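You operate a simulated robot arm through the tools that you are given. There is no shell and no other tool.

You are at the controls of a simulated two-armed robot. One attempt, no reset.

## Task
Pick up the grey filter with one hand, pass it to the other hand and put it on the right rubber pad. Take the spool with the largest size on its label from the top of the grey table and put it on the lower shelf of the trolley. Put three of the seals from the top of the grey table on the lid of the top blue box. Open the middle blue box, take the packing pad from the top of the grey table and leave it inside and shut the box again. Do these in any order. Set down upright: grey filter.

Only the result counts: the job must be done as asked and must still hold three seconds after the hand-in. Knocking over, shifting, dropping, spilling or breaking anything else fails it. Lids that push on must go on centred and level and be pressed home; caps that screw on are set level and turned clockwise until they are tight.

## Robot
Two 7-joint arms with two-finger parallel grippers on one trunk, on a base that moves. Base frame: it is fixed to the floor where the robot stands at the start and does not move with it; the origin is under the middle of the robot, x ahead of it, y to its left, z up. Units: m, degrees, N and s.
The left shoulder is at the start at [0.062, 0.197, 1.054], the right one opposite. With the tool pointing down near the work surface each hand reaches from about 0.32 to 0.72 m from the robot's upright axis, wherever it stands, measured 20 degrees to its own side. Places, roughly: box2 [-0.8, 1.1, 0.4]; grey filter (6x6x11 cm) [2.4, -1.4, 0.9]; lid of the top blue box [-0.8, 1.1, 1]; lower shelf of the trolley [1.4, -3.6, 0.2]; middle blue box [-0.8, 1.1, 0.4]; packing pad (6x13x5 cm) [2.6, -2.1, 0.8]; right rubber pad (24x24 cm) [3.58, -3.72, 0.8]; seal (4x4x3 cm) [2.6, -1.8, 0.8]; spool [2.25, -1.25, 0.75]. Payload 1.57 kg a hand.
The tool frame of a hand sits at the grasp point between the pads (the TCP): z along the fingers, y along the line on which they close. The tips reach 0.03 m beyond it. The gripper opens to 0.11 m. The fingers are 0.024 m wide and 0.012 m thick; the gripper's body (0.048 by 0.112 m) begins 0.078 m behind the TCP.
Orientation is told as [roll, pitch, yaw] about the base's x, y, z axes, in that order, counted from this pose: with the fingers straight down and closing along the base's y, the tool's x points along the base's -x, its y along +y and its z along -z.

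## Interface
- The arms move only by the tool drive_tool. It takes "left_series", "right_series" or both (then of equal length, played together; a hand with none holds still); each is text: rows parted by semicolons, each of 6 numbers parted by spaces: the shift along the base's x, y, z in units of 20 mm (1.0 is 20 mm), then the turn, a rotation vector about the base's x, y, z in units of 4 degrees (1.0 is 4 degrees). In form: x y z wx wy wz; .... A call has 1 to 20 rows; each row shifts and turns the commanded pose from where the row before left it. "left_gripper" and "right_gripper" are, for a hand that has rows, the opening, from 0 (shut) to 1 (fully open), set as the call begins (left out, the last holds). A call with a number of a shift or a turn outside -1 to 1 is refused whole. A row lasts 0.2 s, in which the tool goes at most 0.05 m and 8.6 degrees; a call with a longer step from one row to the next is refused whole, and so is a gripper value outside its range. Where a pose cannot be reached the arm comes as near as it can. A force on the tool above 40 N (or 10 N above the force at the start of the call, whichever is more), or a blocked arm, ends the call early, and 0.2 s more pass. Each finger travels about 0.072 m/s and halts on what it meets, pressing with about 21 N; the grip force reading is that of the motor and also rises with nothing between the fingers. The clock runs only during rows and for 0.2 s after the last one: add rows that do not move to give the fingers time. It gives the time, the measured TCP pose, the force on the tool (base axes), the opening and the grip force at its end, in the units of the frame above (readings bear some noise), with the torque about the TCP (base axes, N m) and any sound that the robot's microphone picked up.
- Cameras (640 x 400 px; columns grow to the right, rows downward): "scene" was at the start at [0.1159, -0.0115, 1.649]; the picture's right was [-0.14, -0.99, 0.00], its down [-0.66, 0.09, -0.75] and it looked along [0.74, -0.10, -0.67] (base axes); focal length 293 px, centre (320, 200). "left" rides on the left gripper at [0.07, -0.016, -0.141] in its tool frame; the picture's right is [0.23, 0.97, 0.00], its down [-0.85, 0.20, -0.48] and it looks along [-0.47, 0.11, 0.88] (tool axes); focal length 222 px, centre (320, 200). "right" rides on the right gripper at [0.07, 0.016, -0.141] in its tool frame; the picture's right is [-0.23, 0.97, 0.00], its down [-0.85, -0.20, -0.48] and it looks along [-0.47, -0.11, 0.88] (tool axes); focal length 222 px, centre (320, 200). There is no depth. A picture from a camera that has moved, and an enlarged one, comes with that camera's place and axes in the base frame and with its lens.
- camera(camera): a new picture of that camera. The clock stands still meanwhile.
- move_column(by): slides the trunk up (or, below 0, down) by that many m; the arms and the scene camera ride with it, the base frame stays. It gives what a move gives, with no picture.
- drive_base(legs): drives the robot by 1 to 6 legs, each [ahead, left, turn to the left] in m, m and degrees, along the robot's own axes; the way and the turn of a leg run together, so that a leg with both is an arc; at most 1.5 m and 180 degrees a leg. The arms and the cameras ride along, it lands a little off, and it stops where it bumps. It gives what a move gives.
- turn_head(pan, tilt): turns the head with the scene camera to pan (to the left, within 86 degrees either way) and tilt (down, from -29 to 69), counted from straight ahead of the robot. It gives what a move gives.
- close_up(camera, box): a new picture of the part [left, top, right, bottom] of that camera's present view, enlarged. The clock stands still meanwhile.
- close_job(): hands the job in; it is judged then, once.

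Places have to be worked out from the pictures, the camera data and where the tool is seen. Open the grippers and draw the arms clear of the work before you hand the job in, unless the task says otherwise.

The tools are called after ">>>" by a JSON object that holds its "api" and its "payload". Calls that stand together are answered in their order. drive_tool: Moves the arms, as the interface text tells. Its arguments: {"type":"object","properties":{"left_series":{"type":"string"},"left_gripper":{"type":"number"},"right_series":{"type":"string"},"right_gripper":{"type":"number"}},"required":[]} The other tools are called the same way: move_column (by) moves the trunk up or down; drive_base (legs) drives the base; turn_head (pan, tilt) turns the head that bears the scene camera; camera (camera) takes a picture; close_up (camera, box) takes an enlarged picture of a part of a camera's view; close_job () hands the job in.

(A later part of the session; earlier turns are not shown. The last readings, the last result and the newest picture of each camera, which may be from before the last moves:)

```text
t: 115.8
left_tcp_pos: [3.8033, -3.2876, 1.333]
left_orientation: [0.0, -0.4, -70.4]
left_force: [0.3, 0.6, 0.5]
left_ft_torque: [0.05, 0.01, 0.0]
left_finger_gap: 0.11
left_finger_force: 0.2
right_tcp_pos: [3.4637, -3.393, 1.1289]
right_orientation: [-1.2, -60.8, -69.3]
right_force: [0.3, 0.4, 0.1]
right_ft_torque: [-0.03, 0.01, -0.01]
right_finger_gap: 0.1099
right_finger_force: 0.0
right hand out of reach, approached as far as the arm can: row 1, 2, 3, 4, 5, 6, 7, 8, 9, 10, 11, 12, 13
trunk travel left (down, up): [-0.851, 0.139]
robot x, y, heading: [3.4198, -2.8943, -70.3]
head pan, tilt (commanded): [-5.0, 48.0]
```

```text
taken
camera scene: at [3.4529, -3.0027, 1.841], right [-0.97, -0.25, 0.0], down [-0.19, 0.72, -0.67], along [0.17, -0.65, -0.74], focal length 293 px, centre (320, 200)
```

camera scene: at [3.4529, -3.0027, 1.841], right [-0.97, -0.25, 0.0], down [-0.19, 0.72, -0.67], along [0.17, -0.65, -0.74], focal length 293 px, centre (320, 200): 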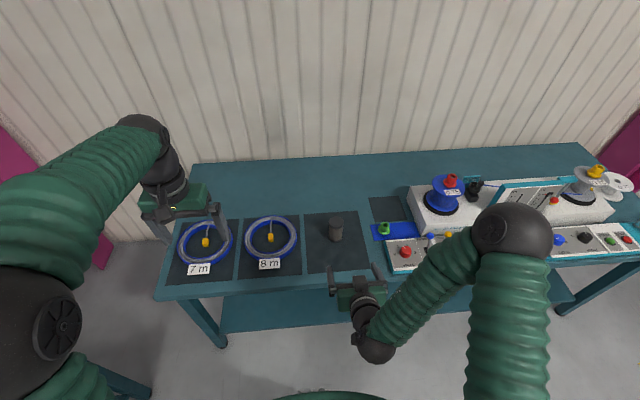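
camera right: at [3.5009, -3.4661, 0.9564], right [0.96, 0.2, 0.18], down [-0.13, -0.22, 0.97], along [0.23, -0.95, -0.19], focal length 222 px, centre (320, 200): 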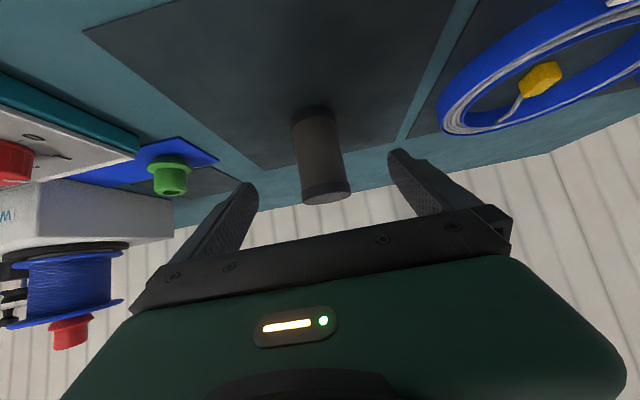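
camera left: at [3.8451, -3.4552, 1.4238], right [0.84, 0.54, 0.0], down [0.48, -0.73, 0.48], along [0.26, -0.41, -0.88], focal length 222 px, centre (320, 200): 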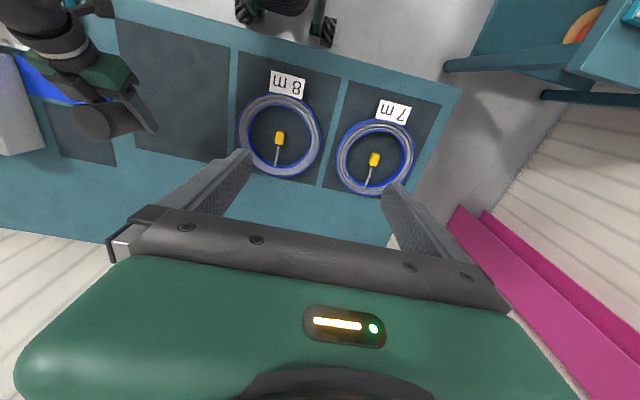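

I turned it the wrong way (it pitched further up); I'll rotate the right hand the opposite way back to vertical while raising it.

>>> {"api": "drive_tool", "payload": {"right_series": "0 0 0.35 0.893 0.32 0; 0 0 0.35 0.893 0.32 0; 0 0 0.35 0.893 0.32 0; 0 0 0.35 0.893 0.32 0; 0 0 0.35 0.893 0.32 0; 0 0 0.35 0.893 0.32 0; 0 0 0.35 0.893 0.32 0; 0 0 0.35 0.893 0.32 0; 0 0 0.35 0.893 0.32 0; 0 0 0.35 0.893 0.32 0; 0 0 0.35 0.893 0.32 0; 0 0 0.35 0.893 0.32 0; 0 0 0.35 0.893 0.32 0; 0 0 0.35 0.893 0.32 0; 0 0 0.35 0.893 0.32 0; 0 0 0.35 0.893 0.32 0; 0 0 0 0 0 0"}}

>>> {"api": "camera", "payload": {"camera": "scene"}}

```text
t: 119.4
left_tcp_pos: [3.7995, -3.2872, 1.3332]
left_orientation: [0.0, -0.3, -70.4]
left_force: [0.3, -0.4, 0.4]
left_ft_torque: [-0.02, 0.02, 0.01]
left_finger_gap: 0.1103
left_finger_force: 0.0
right_tcp_pos: [3.4607, -3.3919, 1.2382]
right_orientation: [-0.3, -1.3, -70.3]
right_force: [0.5, 0.8, -0.4]
right_ft_torque: [-0.02, 0.02, 0.01]
right_finger_gap: 0.1098
right_finger_force: 0.0
trunk travel left (down, up): [-0.851, 0.139]
robot x, y, heading: [3.4187, -2.8961, -70.4]
head pan, tilt (commanded): [-5.0, 48.0]
```

```text
taken
camera scene: at [3.4496, -3.0045, 1.8409], right [-0.97, -0.25, 0.0], down [-0.19, 0.72, -0.67], along [0.17, -0.65, -0.74], focal length 293 px, centre (320, 200)
```

scene: 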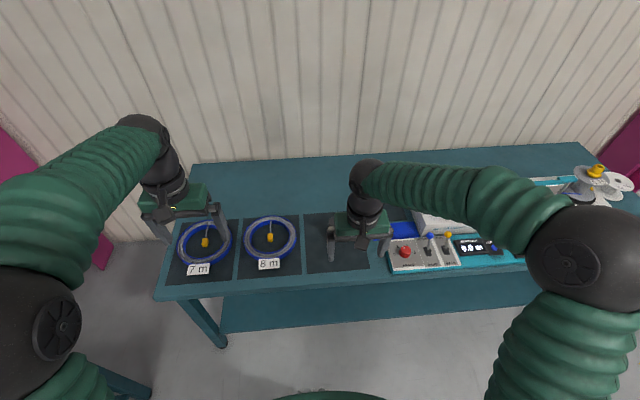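

Right hand is vertical again. Next: the packing pad (left hand) and black seal (right hand) from the same side of the grey table; I'll slide left into the corridor, back up along it, and turn to face the table.

>>> {"api": "drive_base", "payload": {"legs": [[0, 0.3, 0], [-1.15, 0, 0], [0, 0, -90]]}}

>>> {"api": "turn_head", "payload": {"pan": 0, "tilt": 50}}

>>> {"api": "camera", "payload": {"camera": "scene"}}

>>> {"api": "camera", "payload": {"camera": "right"}}

>>> {"api": "camera", "payload": {"camera": "left"}}

```text
t: 130.6
left_tcp_pos: [2.9185, -2.1044, 1.3332]
left_orientation: [0.0, -0.4, -161.0]
left_force: [0.1, 1.1, 0.4]
left_ft_torque: [0.01, -0.02, -0.01]
left_finger_gap: 0.1097
left_finger_force: 0.2
right_tcp_pos: [2.8156, -1.7643, 1.2398]
right_orientation: [-0.2, -1.3, -160.9]
right_force: [-0.2, -0.3, 0.8]
right_ft_torque: [0.01, -0.02, -0.04]
right_finger_gap: 0.1096
right_finger_force: 0.0
trunk travel left (down, up): [-0.851, 0.139]
robot x, y, heading: [3.3104, -1.7215, -160.6]
head pan, tilt (commanded): [-5.0, 48.0]
```

```text
t: 131.3
left_tcp_pos: [2.9187, -2.1028, 1.3335]
left_orientation: [0.1, -0.4, -160.9]
left_force: [0.6, -0.6, 0.6]
left_ft_torque: [-0.02, -0.02, 0.01]
left_finger_gap: 0.1098
left_finger_force: 0.1
right_tcp_pos: [2.8165, -1.7628, 1.2387]
right_orientation: [-0.2, -1.4, -160.9]
right_force: [0.3, 0.3, -0.2]
right_ft_torque: [0.0, -0.02, 0.02]
right_finger_gap: 0.1103
right_finger_force: 0.0
trunk travel left (down, up): [-0.851, 0.139]
robot x, y, heading: [3.3138, -1.7247, -160.9]
head pan, tilt (commanded): [0.0, 50.0]
```

```text
taken
camera scene: at [3.2068, -1.7627, 1.8382], right [-0.33, 0.95, 0.0], down [0.73, 0.25, -0.64], along [-0.61, -0.21, -0.77], focal length 293 px, centre (320, 200)
```

scene: 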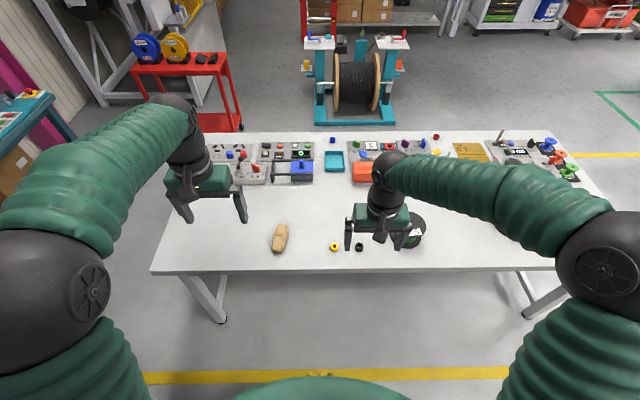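

```text
taken
camera right: at [2.8919, -1.7561, 1.3786], right [0.1, -0.99, 0.0], down [-0.86, -0.09, 0.5], along [-0.5, -0.05, -0.87], focal length 222 px, centre (320, 200)
```

right: 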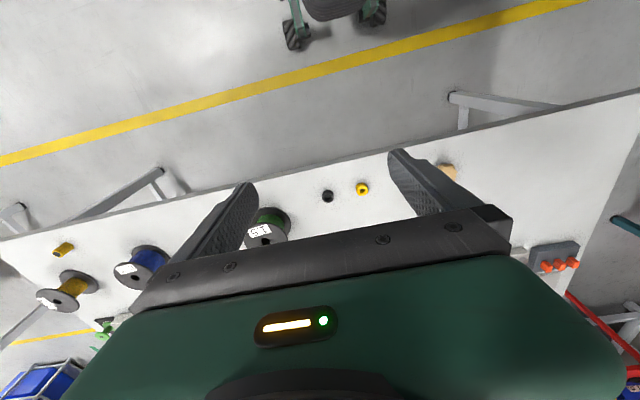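

```text
taken
camera left: at [2.9802, -2.0643, 1.4758], right [0.53, -0.85, 0.0], down [-0.74, -0.47, 0.49], along [-0.41, -0.26, -0.87], focal length 222 px, centre (320, 200)
```

left: 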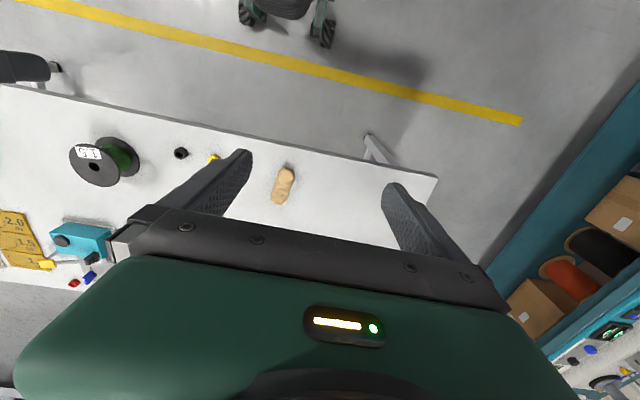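

I now have consistent positions: black seal (2.577,-1.808), yellow seal (2.611,-1.906), packing pad (2.645,-2.131). I'll drive 20 cm closer and zoom in on them.

>>> {"api": "drive_base", "payload": {"legs": [[0.2, 0, 0]]}}

>>> {"api": "close_up", "payload": {"camera": "scene", "box": [220, 200, 420, 330]}}

>>> {"api": "camera", "payload": {"camera": "left"}}

>>> {"api": "camera", "payload": {"camera": "right"}}

```text
t: 132.9
left_tcp_pos: [2.7342, -2.1679, 1.3366]
left_orientation: [0.0, -0.8, -160.9]
left_force: [0.6, 0.6, 0.1]
left_ft_torque: [-0.01, 0.0, 0.0]
left_finger_gap: 0.1101
left_finger_force: 0.0
right_tcp_pos: [2.6305, -1.8287, 1.2419]
right_orientation: [-0.2, -1.8, -160.8]
right_force: [0.3, 0.2, 0.1]
right_ft_torque: [0.0, 0.01, 0.01]
right_finger_gap: 0.1104
right_finger_force: 0.1
trunk travel left (down, up): [-0.851, 0.139]
robot x, y, heading: [3.125, -1.7917, -160.7]
head pan, tilt (commanded): [0.0, 50.0]
```

```text
3.08 times, centred on (320, 265) of scene
camera zoom: at [3.024, -1.826, 1.8387], right [-0.33, 0.94, 0.0], down [0.72, 0.25, -0.64], along [-0.61, -0.21, -0.76], focal length 900 px, centre (320, 0)
```

zoom: 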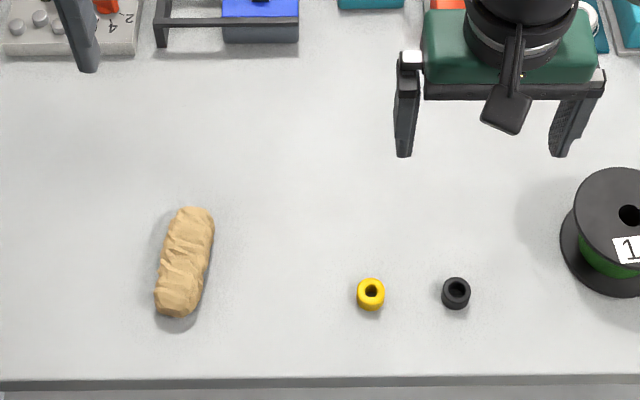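

```text
taken
camera left: at [2.7963, -2.1286, 1.478], right [0.53, -0.85, 0.0], down [-0.74, -0.47, 0.49], along [-0.42, -0.26, -0.87], focal length 222 px, centre (320, 200)
```

left: 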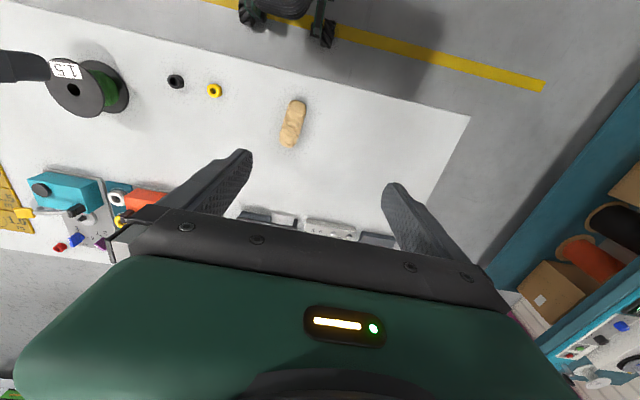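

```text
taken
camera right: at [2.707, -1.8205, 1.3804], right [0.11, -0.99, 0.0], down [-0.86, -0.09, 0.5], along [-0.5, -0.06, -0.86], focal length 222 px, centre (320, 200)
```

right: 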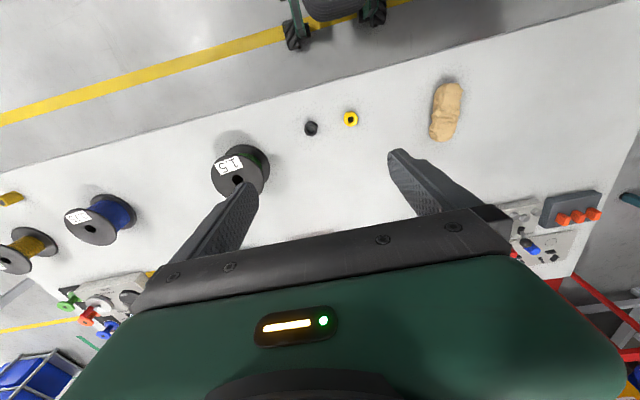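

The pad's long axis lies ~13° off base x, so I'll yaw the left hand about -6° to close across its width. First lower the trunk 15 cm, then bring both hands above their objects at z≈0.90.

>>> {"api": "move_column", "payload": {"by": -0.15}}

>>> {"api": "drive_tool", "payload": {"left_series": "-0.287 0.153 -0.9 0 0 -0.107; -0.287 0.153 -0.9 0 0 -0.107; -0.287 0.153 -0.9 0 0 -0.107; -0.287 0.153 -0.9 0 0 -0.107; -0.287 0.153 -0.9 0 0 -0.107; -0.287 0.153 -0.9 0 0 -0.107; -0.287 0.153 -0.9 0 0 -0.107; -0.287 0.153 -0.9 0 0 -0.107; -0.287 0.153 -0.9 0 0 -0.107; -0.287 0.153 -0.9 0 0 -0.107; -0.287 0.153 -0.9 0 0 -0.107; -0.287 0.153 -0.9 0 0 -0.107; -0.287 0.153 -0.9 0 0 -0.107; -0.287 0.153 -0.9 0 0 -0.107; -0.287 0.153 -0.9 0 0 -0.107; 0 0 0 0 0 0", "right_series": "-0.183 0.063 -0.55 0.116 -0.33 0; -0.183 0.063 -0.55 0 0 0; -0.183 0.063 -0.55 0 0 0; -0.183 0.063 -0.55 0 0 0; -0.183 0.063 -0.55 0 0 0; -0.183 0.063 -0.55 0 0 0; -0.183 0.063 -0.55 0 0 0; -0.183 0.063 -0.55 0 0 0; -0.183 0.063 -0.55 0 0 0; -0.183 0.063 -0.55 0 0 0; -0.183 0.063 -0.55 0 0 0; -0.183 0.063 -0.55 0 0 0; -0.183 0.063 -0.55 0 0 0; -0.183 0.063 -0.55 0 0 0; -0.183 0.063 -0.55 0 0 0; 0 0 0 0 0 0", "left_gripper": 0.95, "right_gripper": 0.75}}

>>> {"api": "camera", "payload": {"camera": "left"}}

>>> {"api": "camera", "payload": {"camera": "right"}}

>>> {"api": "camera", "payload": {"camera": "scene"}}

```text
t: 134.6
left_tcp_pos: [2.7306, -2.1699, 1.1848]
left_orientation: [0.1, -0.6, -160.7]
left_force: [0.2, -0.2, 1.9]
left_ft_torque: [0.0, -0.04, 0.0]
left_finger_gap: 0.1099
left_finger_force: 0.0
right_tcp_pos: [2.6282, -1.8295, 1.0906]
right_orientation: [-0.2, -1.5, -160.8]
right_force: [0.5, 0.0, -0.4]
right_ft_torque: [-0.03, 0.02, -0.02]
right_finger_gap: 0.1099
right_finger_force: 0.0
trunk travel left (down, up): [-0.701, 0.289]
robot x, y, heading: [3.1227, -1.789, -161.1]
head pan, tilt (commanded): [0.0, 50.0]
```

```text
t: 138.0
left_tcp_pos: [2.6458, -2.1218, 0.9161]
left_orientation: [0.1, -0.6, -167.3]
left_force: [-0.2, -0.2, 0.0]
left_ft_torque: [0.02, 0.02, -0.02]
left_finger_gap: 0.1047
left_finger_force: 0.0
right_tcp_pos: [2.5731, -1.8105, 0.9255]
right_orientation: [-0.2, 0.0, -160.8]
right_force: [0.7, -0.2, -0.8]
right_ft_torque: [-0.06, 0.0, 0.02]
right_finger_gap: 0.0825
right_finger_force: 0.1
trunk travel left (down, up): [-0.701, 0.289]
robot x, y, heading: [3.1224, -1.791, -160.6]
head pan, tilt (commanded): [0.0, 50.0]
```

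```text
taken
camera left: at [2.7118, -2.0899, 1.0589], right [0.44, -0.9, 0.0], down [-0.79, -0.38, 0.49], along [-0.44, -0.21, -0.87], focal length 222 px, centre (320, 200)
```

left: 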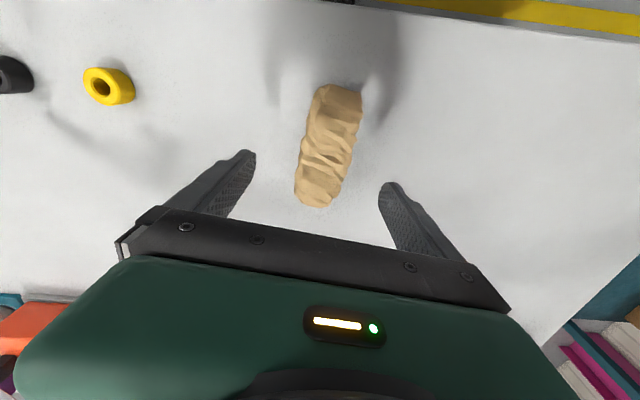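

```text
taken
camera right: at [2.6456, -1.8037, 1.0663], right [0.11, -0.99, 0.0], down [-0.87, -0.09, 0.48], along [-0.48, -0.05, -0.88], focal length 222 px, centre (320, 200)
```

right: 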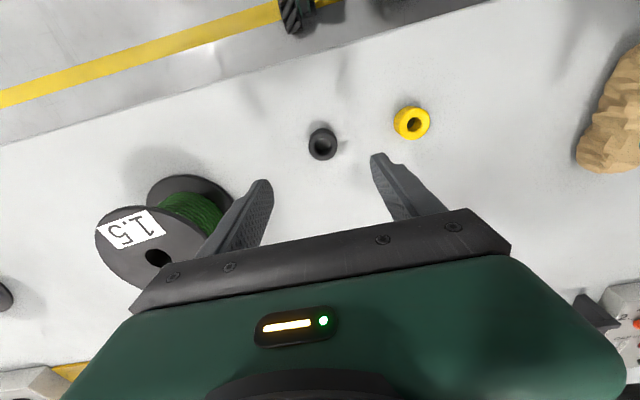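

```text
taken
camera scene: at [3.0163, -1.8285, 1.6882], right [-0.33, 0.94, 0.0], down [0.73, 0.25, -0.64], along [-0.61, -0.21, -0.77], focal length 293 px, centre (320, 200)
```

scene: 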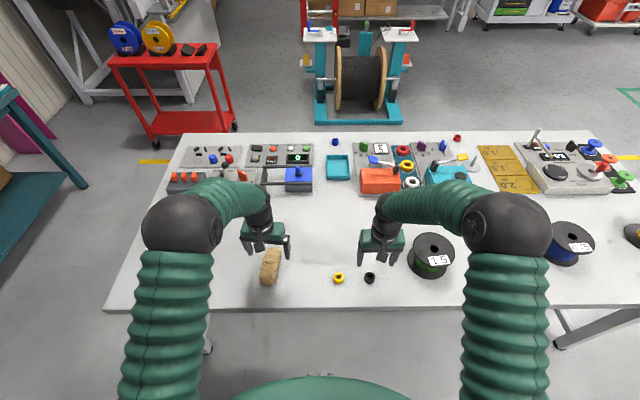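

Both hands are aligned (left needs ~1 cm toward me, right is spot on). I'll lower both to just above final grasp height.

>>> {"api": "drive_tool", "payload": {"left_series": "0.087 -0.03 -0.675 0 0 0; 0.087 -0.03 -0.675 0 0 0; 0.087 -0.03 -0.675 0 0 0; 0.087 -0.03 -0.675 0 0 0; 0.087 -0.03 -0.675 0 0 0; 0.087 -0.03 -0.675 0 0 0; 0 0 0 0 0 0", "right_series": "0.023 0.008 -0.796 0 0 0; 0.023 0.008 -0.796 0 0 0; 0.023 0.008 -0.796 0 0 0; 0.023 0.008 -0.796 0 0 0; 0.023 0.008 -0.796 0 0 0; 0.023 0.008 -0.796 0 0 0; 0 0 0 0 0 0"}}

>>> {"api": "camera", "payload": {"camera": "left"}}

>>> {"api": "camera", "payload": {"camera": "right"}}

```text
t: 139.6
left_tcp_pos: [2.6576, -2.1256, 0.8344]
left_orientation: [-0.1, -0.7, -167.4]
left_force: [0.1, -0.5, -0.1]
left_ft_torque: [-0.02, 0.02, 0.01]
left_finger_gap: 0.1043
left_finger_force: 0.1
right_tcp_pos: [2.5771, -1.8094, 0.8302]
right_orientation: [-0.2, -0.2, -160.9]
right_force: [1.3, 1.7, 17.1]
right_ft_torque: [-0.56, -0.43, 0.09]
right_finger_gap: 0.0812
right_finger_force: 0.0
trunk travel left (down, up): [-0.701, 0.289]
robot x, y, heading: [3.12, -1.7941, -160.5]
head pan, tilt (commanded): [0.0, 50.0]
```

```text
taken
camera left: at [2.7236, -2.0933, 0.9767], right [0.44, -0.9, 0.0], down [-0.79, -0.38, 0.49], along [-0.44, -0.21, -0.87], focal length 222 px, centre (320, 200)
```

left: 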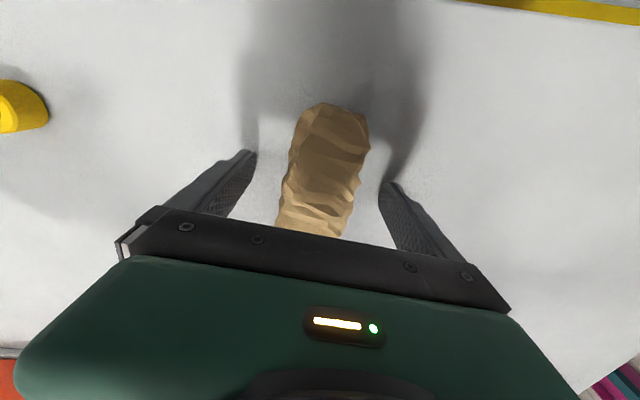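

```text
taken
camera right: at [2.6497, -1.803, 0.9704], right [0.11, -0.99, 0.0], down [-0.87, -0.09, 0.48], along [-0.48, -0.05, -0.88], focal length 222 px, centre (320, 200)
```

right: 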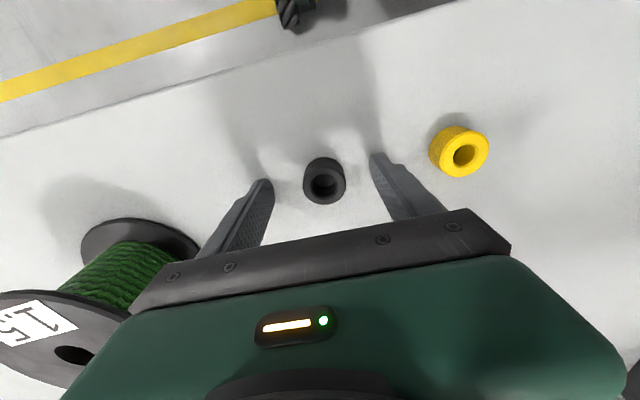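

The right fingertips touch the table at TCP z=0.830, so the table top is at 0.80. I'll lift the right hand 2 mm and then close both grippers.

>>> {"api": "drive_tool", "payload": {"right_series": "0 0 0.12 0 0 0; 0 0 0 0 0 0"}}

>>> {"api": "drive_tool", "payload": {"left_series": "0 0 0 0 0 0; 0 0 0 0 0 0; 0 0 0 0 0 0; 0 0 0 0 0 0; 0 0 0 0 0 0; 0 0 0 0 0 0", "right_series": "0 0 0 0 0 0; 0 0 0 0 0 0; 0 0 0 0 0 0; 0 0 0 0 0 0; 0 0 0 0 0 0; 0 0 0 0 0 0", "left_gripper": 0, "right_gripper": 0}}

>>> {"api": "camera", "payload": {"camera": "left"}}

>>> {"api": "camera", "payload": {"camera": "right"}}

```text
t: 140.2
left_tcp_pos: [2.6569, -2.1255, 0.8341]
left_orientation: [0.0, -0.6, -167.2]
left_force: [-0.2, 0.2, -0.4]
left_ft_torque: [0.0, -0.03, -0.02]
left_finger_gap: 0.1045
left_finger_force: 0.1
right_tcp_pos: [2.5772, -1.8091, 0.8307]
right_orientation: [-0.3, -0.2, -160.8]
right_force: [-0.2, -0.3, -0.7]
right_ft_torque: [-0.02, 0.01, 0.01]
right_finger_gap: 0.0827
right_finger_force: 0.1
trunk travel left (down, up): [-0.701, 0.289]
robot x, y, heading: [3.1211, -1.7951, -161.0]
head pan, tilt (commanded): [0.0, 50.0]
```

```text
t: 141.6
left_tcp_pos: [2.6567, -2.127, 0.8339]
left_orientation: [0.0, -0.6, -167.2]
left_force: [-0.1, -0.6, -0.7]
left_ft_torque: [-0.01, 0.0, 0.01]
left_finger_gap: 0.0571
left_finger_force: 21.0
right_tcp_pos: [2.5769, -1.8097, 0.8319]
right_orientation: [-0.1, -0.1, -160.8]
right_force: [0.2, 0.0, -0.5]
right_ft_torque: [-0.02, -0.01, -0.02]
right_finger_gap: 0.0314
right_finger_force: 20.9
trunk travel left (down, up): [-0.701, 0.289]
robot x, y, heading: [3.1239, -1.7899, -160.5]
head pan, tilt (commanded): [0.0, 50.0]
```

```text
taken
camera left: at [2.7223, -2.0935, 0.9758], right [0.44, -0.9, 0.0], down [-0.79, -0.38, 0.49], along [-0.44, -0.21, -0.87], focal length 222 px, centre (320, 200)
```

left: 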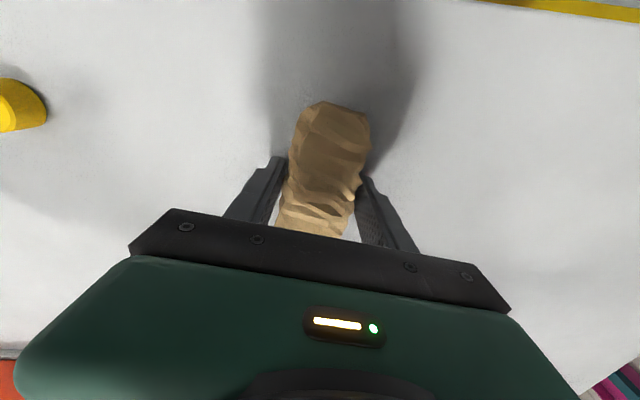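

```text
taken
camera right: at [2.6486, -1.8033, 0.9717], right [0.11, -0.99, 0.0], down [-0.87, -0.09, 0.48], along [-0.48, -0.05, -0.88], focal length 222 px, centre (320, 200)
```

right: 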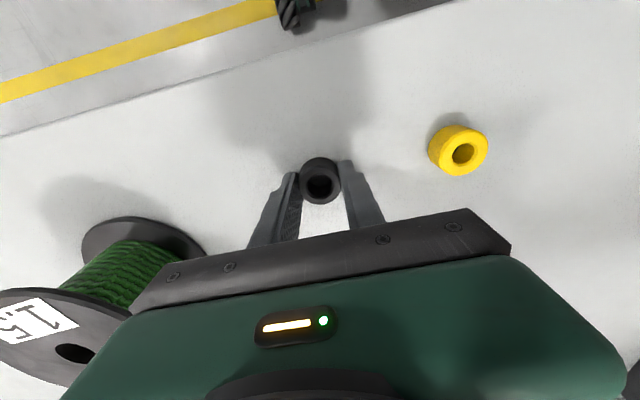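

Both grips are firm (pad 57 mm, seal 31 mm). I'll lift both straight up by 20 cm.

>>> {"api": "drive_tool", "payload": {"left_series": "0 0 0.5 0 0 0; 0 0 1 0 0 0; 0 0 1 0 0 0; 0 0 1 0 0 0; 0 0 1 0 0 0; 0 0 1 0 0 0; 0 0 1 0 0 0; 0 0 1 0 0 0; 0 0 1 0 0 0; 0 0 1 0 0 0; 0 0 1 0 0 0; 0 0 0 0 0 0", "right_series": "0 0 0.5 0 0 0; 0 0 1 0 0 0; 0 0 1 0 0 0; 0 0 1 0 0 0; 0 0 1 0 0 0; 0 0 1 0 0 0; 0 0 1 0 0 0; 0 0 1 0 0 0; 0 0 1 0 0 0; 0 0 1 0 0 0; 0 0 1 0 0 0; 0 0 0 0 0 0"}}

>>> {"api": "camera", "payload": {"camera": "left"}}

>>> {"api": "camera", "payload": {"camera": "right"}}

```text
t: 144.2
left_tcp_pos: [2.6541, -2.1278, 1.0442]
left_orientation: [0.0, -0.5, -167.3]
left_force: [-1.3, -0.8, 0.3]
left_ft_torque: [0.01, -0.03, 0.02]
left_finger_gap: 0.0573
left_finger_force: 20.9
right_tcp_pos: [2.5733, -1.8068, 1.0428]
right_orientation: [-0.3, 0.0, -160.8]
right_force: [-0.6, 0.4, -0.4]
right_ft_torque: [-0.01, 0.01, -0.03]
right_finger_gap: 0.0314
right_finger_force: 20.4
trunk travel left (down, up): [-0.701, 0.289]
robot x, y, heading: [3.1187, -1.7932, -160.7]
head pan, tilt (commanded): [0.0, 50.0]
```

```text
taken
camera left: at [2.7199, -2.0958, 1.1865], right [0.44, -0.9, 0.0], down [-0.79, -0.38, 0.49], along [-0.44, -0.21, -0.87], focal length 222 px, centre (320, 200)
```

left: 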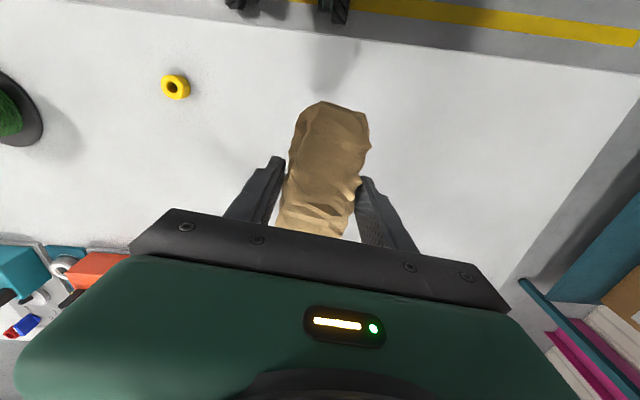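

```text
taken
camera right: at [2.6463, -1.8007, 1.1834], right [0.11, -0.99, 0.0], down [-0.87, -0.09, 0.48], along [-0.48, -0.05, -0.88], focal length 222 px, centre (320, 200)
```

right: 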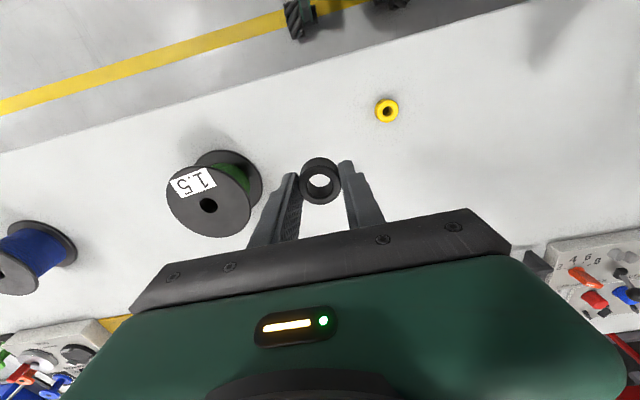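

Both objects are held. I'll raise the trunk 20 cm, draw both hands in a bit, and start the drive: back off, slide along the corridor to the gap between the tables.

>>> {"api": "move_column", "payload": {"by": 0.2}}

>>> {"api": "drive_tool", "payload": {"left_series": "0.94 0.34 0 0 0 0; 0.94 0.34 0 0 0 0; 0.94 0.34 0 0 0 0; 0.94 0.34 0 0 0 0; 0.94 0.34 0 0 0 0; 0.94 0.34 0 0 0 0", "right_series": "0.94 0.34 0 0 0 0; 0.94 0.34 0 0 0 0; 0.94 0.34 0 0 0 0; 0.94 0.34 0 0 0 0; 0.94 0.34 0 0 0 0; 0.94 0.34 0 0 0 0"}}

>>> {"api": "drive_base", "payload": {"legs": [[-0.2, 0, 0], [0, -1.4, 0]]}}

>>> {"api": "turn_head", "payload": {"pan": -60, "tilt": 35}}

>>> {"api": "camera", "payload": {"camera": "scene"}}

```text
t: 146.4
left_tcp_pos: [2.6539, -2.1284, 1.2448]
left_orientation: [-0.1, -0.6, -167.2]
left_force: [0.0, 0.0, -0.6]
left_ft_torque: [0.01, -0.02, 0.01]
left_finger_gap: 0.0571
left_finger_force: 21.0
right_tcp_pos: [2.5737, -1.8076, 1.2421]
right_orientation: [-0.1, -0.1, -160.7]
right_force: [0.1, -0.2, 0.8]
right_ft_torque: [-0.04, 0.02, -0.01]
right_finger_gap: 0.0315
right_finger_force: 21.4
trunk travel left (down, up): [-0.901, 0.089]
robot x, y, heading: [3.125, -1.7933, -160.9]
head pan, tilt (commanded): [0.0, 50.0]
```

```text
t: 147.8
left_tcp_pos: [2.7688, -2.0866, 1.2443]
left_orientation: [0.0, -0.7, -167.3]
left_force: [-0.2, 0.4, -0.1]
left_ft_torque: [0.0, 0.0, 0.02]
left_finger_gap: 0.0572
left_finger_force: 20.8
right_tcp_pos: [2.6904, -1.7672, 1.2439]
right_orientation: [-0.2, -0.3, -160.8]
right_force: [-0.1, 0.8, -0.6]
right_ft_torque: [0.01, 0.0, 0.0]
right_finger_gap: 0.0316
right_finger_force: 20.8
trunk travel left (down, up): [-0.901, 0.089]
robot x, y, heading: [3.1205, -1.7932, -161.0]
head pan, tilt (commanded): [0.0, 50.0]
```

```text
t: 156.0
left_tcp_pos: [2.4871, -0.7109, 1.2425]
left_orientation: [-0.1, -0.7, -166.4]
left_force: [-0.1, -0.6, -1.1]
left_ft_torque: [0.02, -0.02, -0.02]
left_finger_gap: 0.0571
left_finger_force: 20.9
right_tcp_pos: [2.4044, -0.392, 1.2429]
right_orientation: [-0.3, 0.0, -159.9]
right_force: [0.1, -0.1, -0.3]
right_ft_torque: [0.01, 0.0, -0.05]
right_finger_gap: 0.0315
right_finger_force: 20.5
trunk travel left (down, up): [-0.901, 0.089]
robot x, y, heading: [2.8384, -0.4085, -160.0]
head pan, tilt (commanded): [0.0, 50.0]
```

```text
t: 157.3
left_tcp_pos: [2.4864, -0.7072, 1.2447]
left_orientation: [0.0, -0.7, -166.4]
left_force: [-0.1, -0.3, -0.4]
left_ft_torque: [0.03, -0.02, -0.02]
left_finger_gap: 0.0572
left_finger_force: 20.9
right_tcp_pos: [2.4044, -0.3893, 1.2426]
right_orientation: [-0.2, -0.1, -159.9]
right_force: [0.7, -0.5, -1.1]
right_ft_torque: [0.0, 0.0, -0.02]
right_finger_gap: 0.0315
right_finger_force: 20.6
trunk travel left (down, up): [-0.901, 0.089]
robot x, y, heading: [2.8374, -0.4066, -160.1]
head pan, tilt (commanded): [-60.0, 35.0]
```

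```text
taken
camera scene: at [2.7376, -0.3621, 1.91], right [0.64, 0.77, 0.0], down [0.44, -0.37, -0.82], along [-0.63, 0.53, -0.57], focal length 293 px, centre (320, 200)
```

scene: 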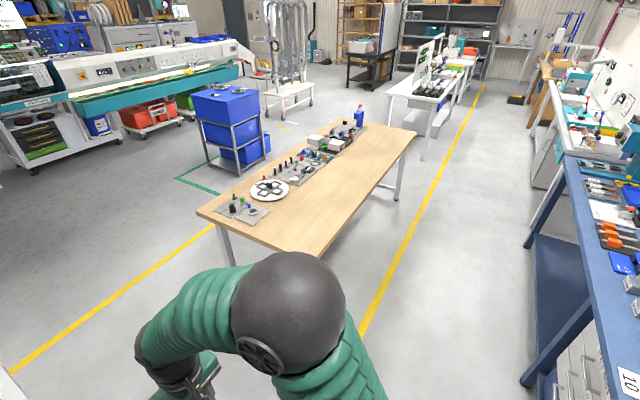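

I can see the rack with its bottom box pulled out to one side. Let me zoom in on it before continuing.

>>> {"api": "close_up", "payload": {"camera": "scene", "box": [150, 60, 320, 200]}}

>>> {"api": "drive_base", "payload": {"legs": [[0, -0.5, 0], [1.5, 0, 0]]}}

>>> {"api": "turn_head", "payload": {"pan": -40, "tilt": 35}}

>>> {"api": "camera", "payload": {"camera": "scene"}}

```text
2.86 times, centred on (235, 130) of scene
camera zoom: at [2.7376, -0.3621, 1.91], right [0.64, 0.77, 0.0], down [0.44, -0.37, -0.82], along [-0.63, 0.53, -0.57], focal length 836 px, centre (563, 400)
```

zoom: 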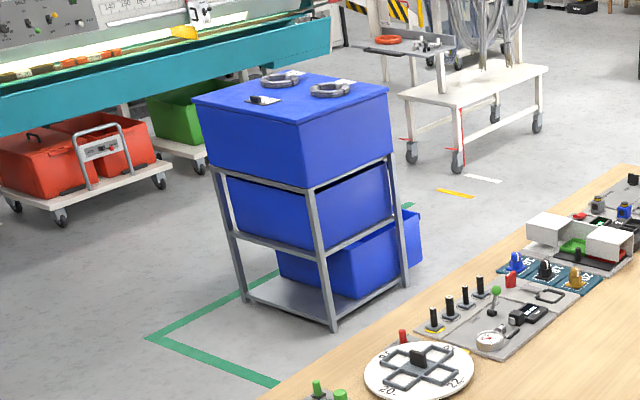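

```text
t: 167.3
left_tcp_pos: [0.8921, -0.7591, 1.2455]
left_orientation: [0.0, -0.8, -166.4]
left_force: [0.2, -0.9, -1.0]
left_ft_torque: [-0.01, 0.02, 0.04]
left_finger_gap: 0.0571
left_finger_force: 21.7
right_tcp_pos: [0.8094, -0.4426, 1.2424]
right_orientation: [-0.2, -0.3, -159.9]
right_force: [-1.1, 0.4, 0.3]
right_ft_torque: [-0.03, -0.03, 0.0]
right_finger_gap: 0.0317
right_finger_force: 21.3
trunk travel left (down, up): [-0.901, 0.089]
robot x, y, heading: [1.2398, -0.4601, -159.8]
head pan, tilt (commanded): [-60.0, 35.0]
```

```text
t: 168.2
left_tcp_pos: [0.892, -0.7597, 1.2456]
left_orientation: [0.0, -0.7, -166.3]
left_force: [0.3, 0.6, -0.6]
left_ft_torque: [0.0, -0.03, 0.0]
left_finger_gap: 0.0571
left_finger_force: 21.2
right_tcp_pos: [0.8083, -0.4417, 1.2429]
right_orientation: [-0.2, -0.2, -159.9]
right_force: [-0.5, -0.2, -0.6]
right_ft_torque: [0.02, -0.01, -0.02]
right_finger_gap: 0.0316
right_finger_force: 20.7
trunk travel left (down, up): [-0.901, 0.089]
robot x, y, heading: [1.2395, -0.4578, -159.9]
head pan, tilt (commanded): [-40.0, 35.0]
```

```text
taken
camera scene: at [1.1257, -0.4413, 1.91], right [0.34, 0.94, 0.0], down [0.54, -0.2, -0.82], along [-0.77, 0.28, -0.57], focal length 293 px, centre (320, 200)
```

scene: 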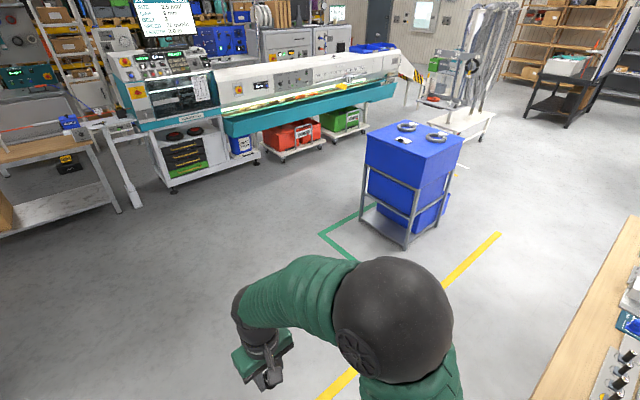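

The rack spans roughly u≈-1.6…-1.05 (in table-aligned axes), with its drawer front on the far (+y) side. I'll drive forward into the passage and slide right past the rack.

>>> {"api": "drive_base", "payload": {"legs": [[0.5, 0, 0], [0, -1.5, 0]]}}

>>> {"api": "turn_head", "payload": {"pan": -30, "tilt": 40}}

>>> {"api": "camera", "payload": {"camera": "scene"}}

```text
t: 178.1
left_tcp_pos: [-0.0973, 0.4695, 1.2442]
left_orientation: [-0.1, -0.7, -166.1]
left_force: [-0.1, 0.1, -0.4]
left_ft_torque: [-0.02, -0.02, -0.01]
left_finger_gap: 0.0574
left_finger_force: 21.4
right_tcp_pos: [-0.1822, 0.7882, 1.2441]
right_orientation: [-0.2, -0.1, -159.6]
right_force: [-0.9, 0.4, 0.1]
right_ft_torque: [0.01, -0.02, -0.01]
right_finger_gap: 0.0315
right_finger_force: 21.3
trunk travel left (down, up): [-0.901, 0.089]
robot x, y, heading: [0.2501, 0.7715, -159.5]
head pan, tilt (commanded): [-40.0, 35.0]
```

```text
t: 178.8
left_tcp_pos: [-0.0957, 0.4725, 1.2447]
left_orientation: [-0.1, -0.7, -166.1]
left_force: [-0.4, 0.4, -0.3]
left_ft_torque: [-0.05, 0.0, 0.01]
left_finger_gap: 0.0573
left_finger_force: 21.4
right_tcp_pos: [-0.1816, 0.7897, 1.244]
right_orientation: [-0.2, -0.1, -159.6]
right_force: [0.2, 0.7, 0.7]
right_ft_torque: [0.01, 0.0, 0.02]
right_finger_gap: 0.0315
right_finger_force: 21.2
trunk travel left (down, up): [-0.901, 0.089]
robot x, y, heading: [0.2492, 0.775, -159.8]
head pan, tilt (commanded): [-30.0, 40.0]
```

```text
taken
camera scene: at [0.1337, 0.776, 1.9024], right [0.17, 0.99, 0.0], down [0.64, -0.11, -0.77], along [-0.75, 0.13, -0.64], focal length 293 px, centre (320, 200)
```

scene: 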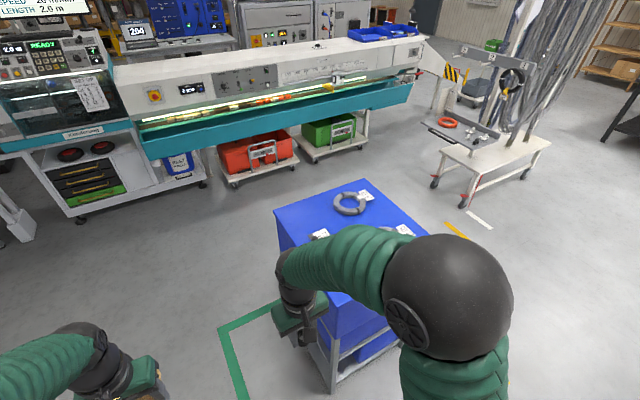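

The way past the rack is clear. I'll slide on to beyond the rack's front side and turn left 90° to face it.

>>> {"api": "drive_base", "payload": {"legs": [[0, -1.5, 0], [0, 0, 90]]}}

>>> {"api": "turn_head", "payload": {"pan": -40, "tilt": 40}}

>>> {"api": "camera", "payload": {"camera": "scene"}}

```text
t: 190.1
left_tcp_pos: [0.0341, 1.8316, 1.2452]
left_orientation: [0.0, -0.6, -76.6]
left_force: [-0.1, -0.2, 0.6]
left_ft_torque: [0.01, -0.03, 0.01]
left_finger_gap: 0.0573
left_finger_force: 20.6
right_tcp_pos: [-0.2846, 1.7492, 1.2434]
right_orientation: [-0.3, -0.2, -70.1]
right_force: [0.3, 0.1, -0.3]
right_ft_torque: [-0.02, 0.02, 0.01]
right_finger_gap: 0.0315
right_finger_force: 20.8
trunk travel left (down, up): [-0.901, 0.089]
robot x, y, heading: [-0.2659, 2.1809, -70.1]
head pan, tilt (commanded): [-30.0, 40.0]
```

```text
t: 190.8
left_tcp_pos: [0.0336, 1.8331, 1.2452]
left_orientation: [0.0, -0.7, -76.6]
left_force: [-0.5, 0.1, -0.1]
left_ft_torque: [0.01, 0.0, 0.03]
left_finger_gap: 0.0572
left_finger_force: 20.7
right_tcp_pos: [-0.2856, 1.751, 1.2432]
right_orientation: [-0.1, -0.3, -70.1]
right_force: [-0.2, -1.0, 0.2]
right_ft_torque: [-0.01, 0.0, 0.02]
right_finger_gap: 0.0317
right_finger_force: 20.7
trunk travel left (down, up): [-0.901, 0.089]
robot x, y, heading: [-0.2695, 2.1789, -70.2]
head pan, tilt (commanded): [-40.0, 40.0]
```

```text
taken
camera scene: at [-0.2827, 2.0687, 1.9024], right [-0.94, 0.34, 0.0], down [0.22, 0.61, -0.77], along [-0.26, -0.72, -0.64], focal length 293 px, centre (320, 200)
```

scene: 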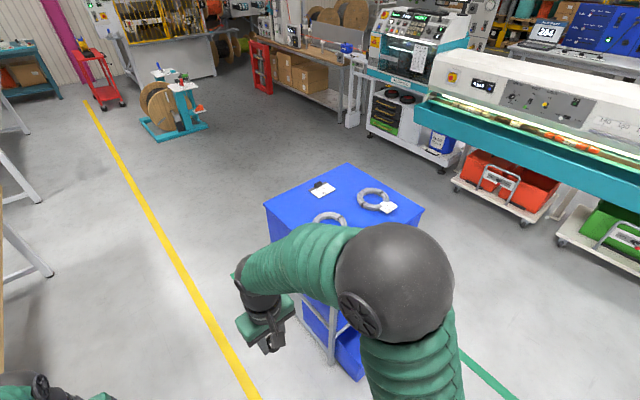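

I'm on the rack's front side. I'll slide right to line up with it, staying ~0.55 m off, and look at the box fronts.

>>> {"api": "drive_base", "payload": {"legs": [[-0.1, -0.85, 0]]}}

>>> {"api": "turn_head", "payload": {"pan": 0, "tilt": 50}}

>>> {"api": "camera", "payload": {"camera": "scene"}}

>>> {"api": "camera", "payload": {"camera": "right"}}

>>> {"api": "camera", "payload": {"camera": "left"}}

```text
t: 195.3
left_tcp_pos: [-0.782, 1.6391, 1.2448]
left_orientation: [-0.1, -0.8, -76.1]
left_force: [0.2, -1.0, -1.0]
left_ft_torque: [-0.02, -0.01, 0.03]
left_finger_gap: 0.0573
left_finger_force: 21.1
right_tcp_pos: [-1.102, 1.5543, 1.2438]
right_orientation: [-0.3, -0.3, -69.6]
right_force: [0.4, -1.0, 0.0]
right_ft_torque: [-0.03, 0.04, -0.01]
right_finger_gap: 0.0316
right_finger_force: 21.3
trunk travel left (down, up): [-0.901, 0.089]
robot x, y, heading: [-1.0848, 1.9883, -69.8]
head pan, tilt (commanded): [-40.0, 40.0]
```

```text
t: 196.4
left_tcp_pos: [-0.786, 1.6404, 1.2459]
left_orientation: [0.0, -0.8, -76.1]
left_force: [0.7, -0.1, -0.2]
left_ft_torque: [0.03, -0.01, 0.03]
left_finger_gap: 0.0574
left_finger_force: 20.8
right_tcp_pos: [-1.1033, 1.5544, 1.2458]
right_orientation: [-0.2, -0.3, -69.7]
right_force: [0.4, 0.5, -0.4]
right_ft_torque: [0.0, 0.0, 0.02]
right_finger_gap: 0.0315
right_finger_force: 20.5
trunk travel left (down, up): [-0.901, 0.089]
robot x, y, heading: [-1.0876, 1.9855, -69.2]
head pan, tilt (commanded): [0.0, 50.0]
```

```text
taken
camera scene: at [-1.0484, 1.8804, 1.8883], right [-0.94, -0.35, 0.0], down [-0.27, 0.72, -0.64], along [0.22, -0.6, -0.77], focal length 293 px, centre (320, 200)
```

scene: 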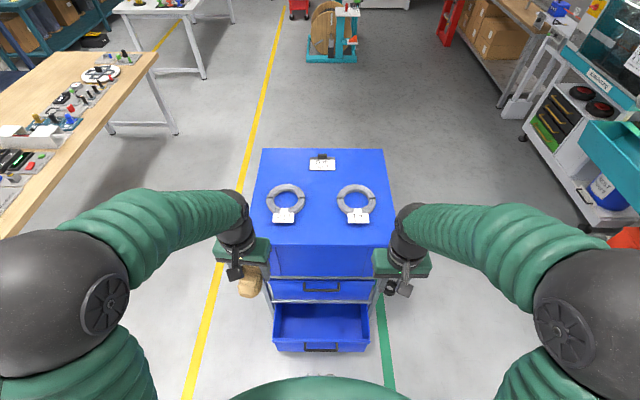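

```text
taken
camera right: at [-1.1118, 1.6257, 1.3848], right [0.99, 0.13, 0.0], down [0.11, -0.87, 0.48], along [0.06, -0.48, -0.88], focal length 222 px, centre (320, 200)
```

right: 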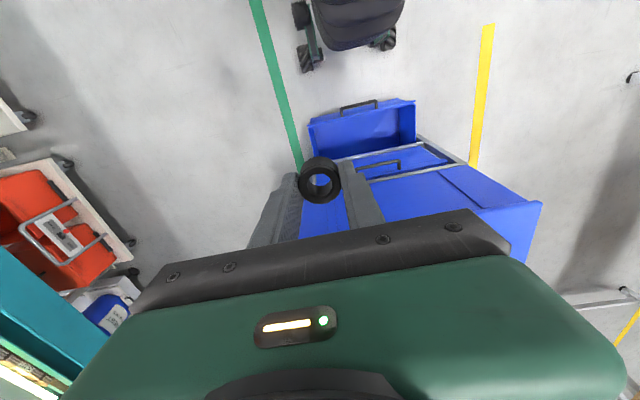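

```text
taken
camera left: at [-0.819, 1.7062, 1.3874], right [0.89, 0.45, 0.0], down [0.4, -0.78, 0.49], along [0.22, -0.44, -0.87], focal length 222 px, centre (320, 200)
```

left: 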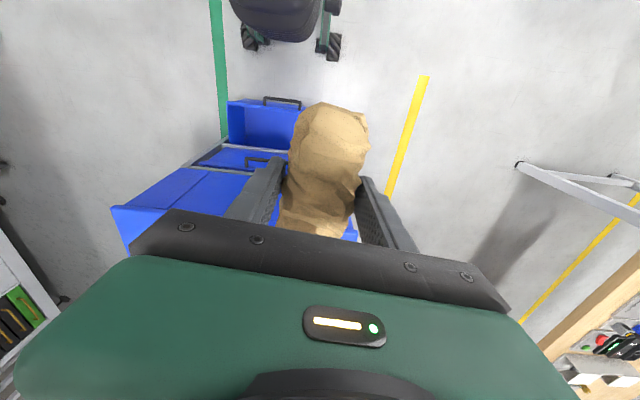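

I face the front: the boxes are drawers with black bar handles; the middle one is closed, the bottom one is already open. I'll zoom in on the fronts and on the lid.

>>> {"api": "close_up", "payload": {"camera": "scene", "box": [240, 140, 400, 240]}}

>>> {"api": "close_up", "payload": {"camera": "scene", "box": [240, 240, 400, 360]}}

>>> {"api": "close_up", "payload": {"camera": "right", "box": [280, 70, 480, 220]}}

```text
4.00 times, centred on (320, 190) of scene
camera zoom: at [-1.0484, 1.8804, 1.8883], right [-0.94, -0.35, 0.0], down [-0.27, 0.72, -0.64], along [0.22, -0.6, -0.77], focal length 1170 px, centre (320, 240)
```

zoom: 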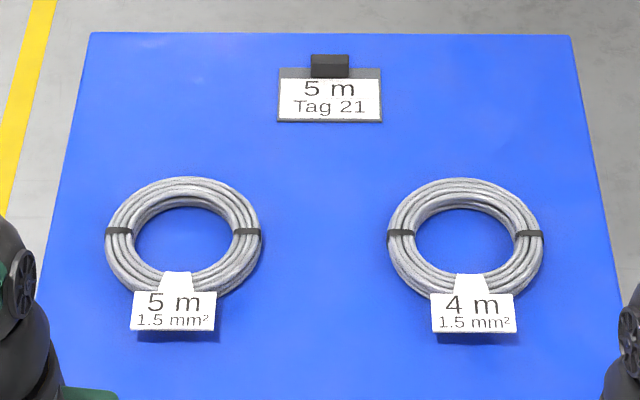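

```text
3.33 times, centred on (320, 300) of scene
camera zoom: at [-1.0484, 1.8804, 1.8883], right [-0.94, -0.35, 0.0], down [-0.27, 0.72, -0.64], along [0.22, -0.6, -0.77], focal length 975 px, centre (320, -133)
```

zoom: 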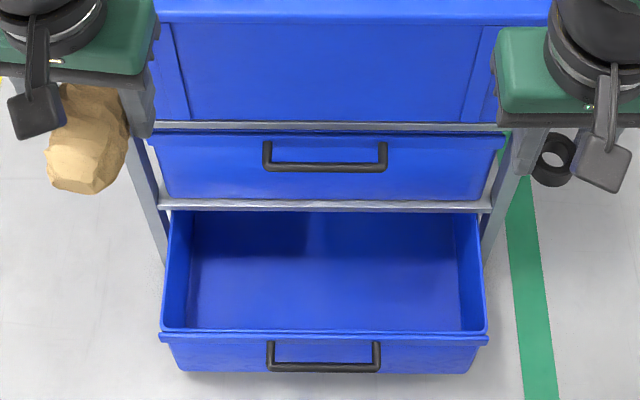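

```text
2.67 times, centred on (380, 145) of right
camera zoom: at [-1.1118, 1.6257, 1.3848], right [0.99, 0.13, 0.0], down [0.11, -0.87, 0.48], along [0.06, -0.48, -0.88], focal length 592 px, centre (160, 347)
```

zoom: 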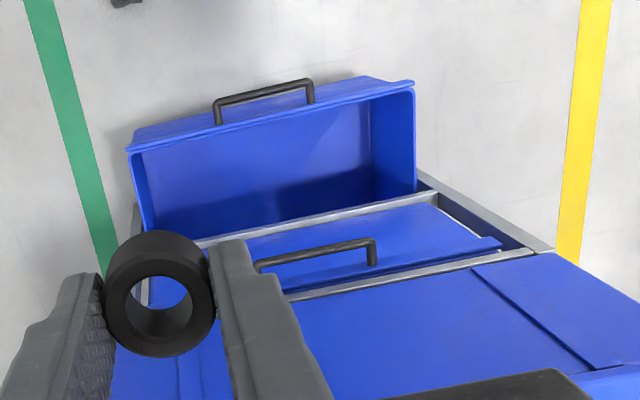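

The lid has two cable coils and a label plate; the clear strip in the middle front (about x=-0.848, y=1.278) is free for seals. I'll move 10 cm closer and bring the right hand with the black seal above that spot.

>>> {"api": "drive_base", "payload": {"legs": [[0.1, 0, -0.5]]}}

>>> {"api": "camera", "payload": {"camera": "scene"}}

```text
t: 197.5
left_tcp_pos: [-0.7603, 1.5574, 1.2513]
left_orientation: [0.1, -1.4, -76.5]
left_force: [0.5, 0.1, 0.9]
left_ft_torque: [-0.01, -0.01, 0.01]
left_finger_gap: 0.0576
left_finger_force: 21.0
right_tcp_pos: [-1.0783, 1.4746, 1.25]
right_orientation: [-0.1, -1.0, -69.9]
right_force: [0.3, 0.8, 1.2]
right_ft_torque: [0.0, -0.03, 0.0]
right_finger_gap: 0.0315
right_finger_force: 21.1
trunk travel left (down, up): [-0.901, 0.089]
robot x, y, heading: [-1.052, 1.8903, -70.0]
head pan, tilt (commanded): [0.0, 50.0]
```

```text
taken
camera scene: at [-1.0238, 1.8081, 1.8895], right [-0.94, -0.34, 0.0], down [-0.26, 0.71, -0.65], along [0.22, -0.61, -0.76], focal length 293 px, centre (320, 200)
```

scene: 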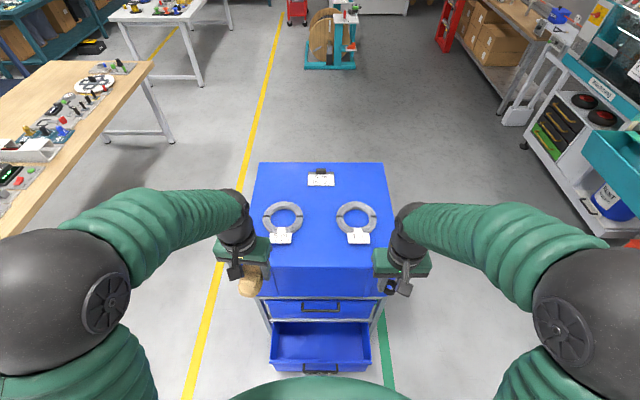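

I'll move the left hand outward for clearance and bring the seal over the middle-front of the lid at z≈1.12.

>>> {"api": "drive_tool", "payload": {"right_series": "0.983 -0.771 -0.54 0 0 0; 0.983 -0.771 -0.54 0 0 0; 0.983 -0.771 -0.54 0 0 0; 0.983 -0.771 -0.54 0 0 0; 0.983 -0.771 -0.54 0 0 0; 0.983 -0.771 -0.54 0 0 0; 0.983 -0.771 -0.54 0 0 0; 0.983 -0.771 -0.54 0 0 0; 0.983 -0.771 -0.54 0 0 0; 0.983 -0.771 -0.54 0 0 0; 0.983 -0.771 -0.54 0 0 0; 0.983 -0.771 -0.54 0 0 0; 0 0 0 0 0 0", "left_series": "0.94 0.34 0 0 0 0; 0.94 0.34 0 0 0 0; 0.94 0.34 0 0 0 0; 0.94 0.34 0 0 0 0; 0.94 0.34 0 0 0 0; 0 0 0 0 0 0; 0 0 0 0 0 0; 0 0 0 0 0 0; 0 0 0 0 0 0; 0 0 0 0 0 0; 0 0 0 0 0 0; 0 0 0 0 0 0; 0 0 0 0 0 0"}}

>>> {"api": "camera", "payload": {"camera": "right"}}

>>> {"api": "camera", "payload": {"camera": "scene"}}

```text
t: 200.3
left_tcp_pos: [-0.6589, 1.5814, 1.2476]
left_orientation: [0.0, -0.9, -76.5]
left_force: [-0.8, -0.2, -0.7]
left_ft_torque: [0.0, -0.01, 0.0]
left_finger_gap: 0.0573
left_finger_force: 21.1
right_tcp_pos: [-0.8348, 1.2781, 1.1131]
right_orientation: [-0.1, -0.3, -70.0]
right_force: [0.1, -0.2, -0.4]
right_ft_torque: [0.01, -0.01, 0.03]
right_finger_gap: 0.0314
right_finger_force: 21.3
trunk travel left (down, up): [-0.901, 0.089]
robot x, y, heading: [-1.0515, 1.893, -70.0]
head pan, tilt (commanded): [0.0, 50.0]
```

```text
taken
camera right: at [-0.8416, 1.3494, 1.2543], right [0.99, 0.12, 0.0], down [0.11, -0.87, 0.48], along [0.06, -0.48, -0.88], focal length 222 px, centre (320, 200)
```

right: 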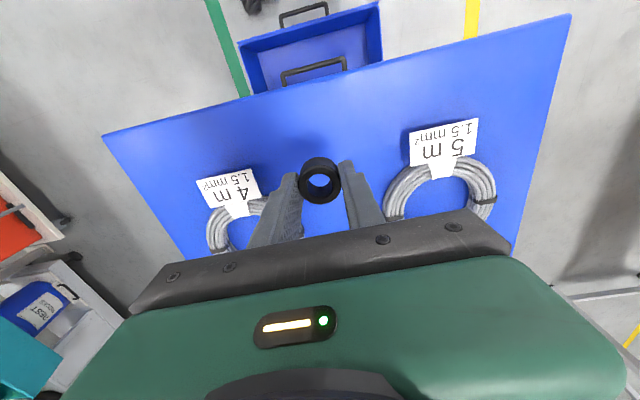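

```text
taken
camera scene: at [-1.0138, 1.7876, 1.8882], right [-0.94, -0.34, 0.0], down [-0.26, 0.72, -0.64], along [0.22, -0.6, -0.77], focal length 293 px, centre (320, 200)
```

scene: 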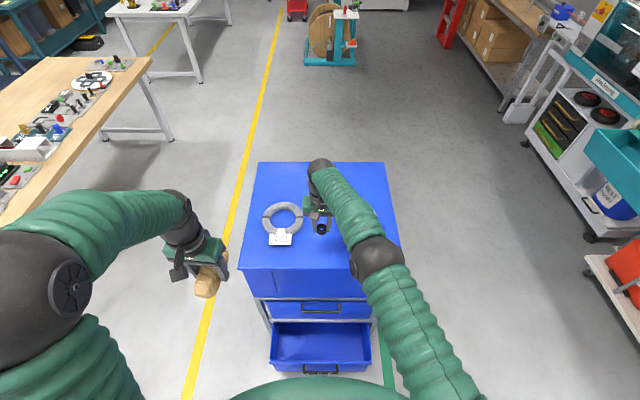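

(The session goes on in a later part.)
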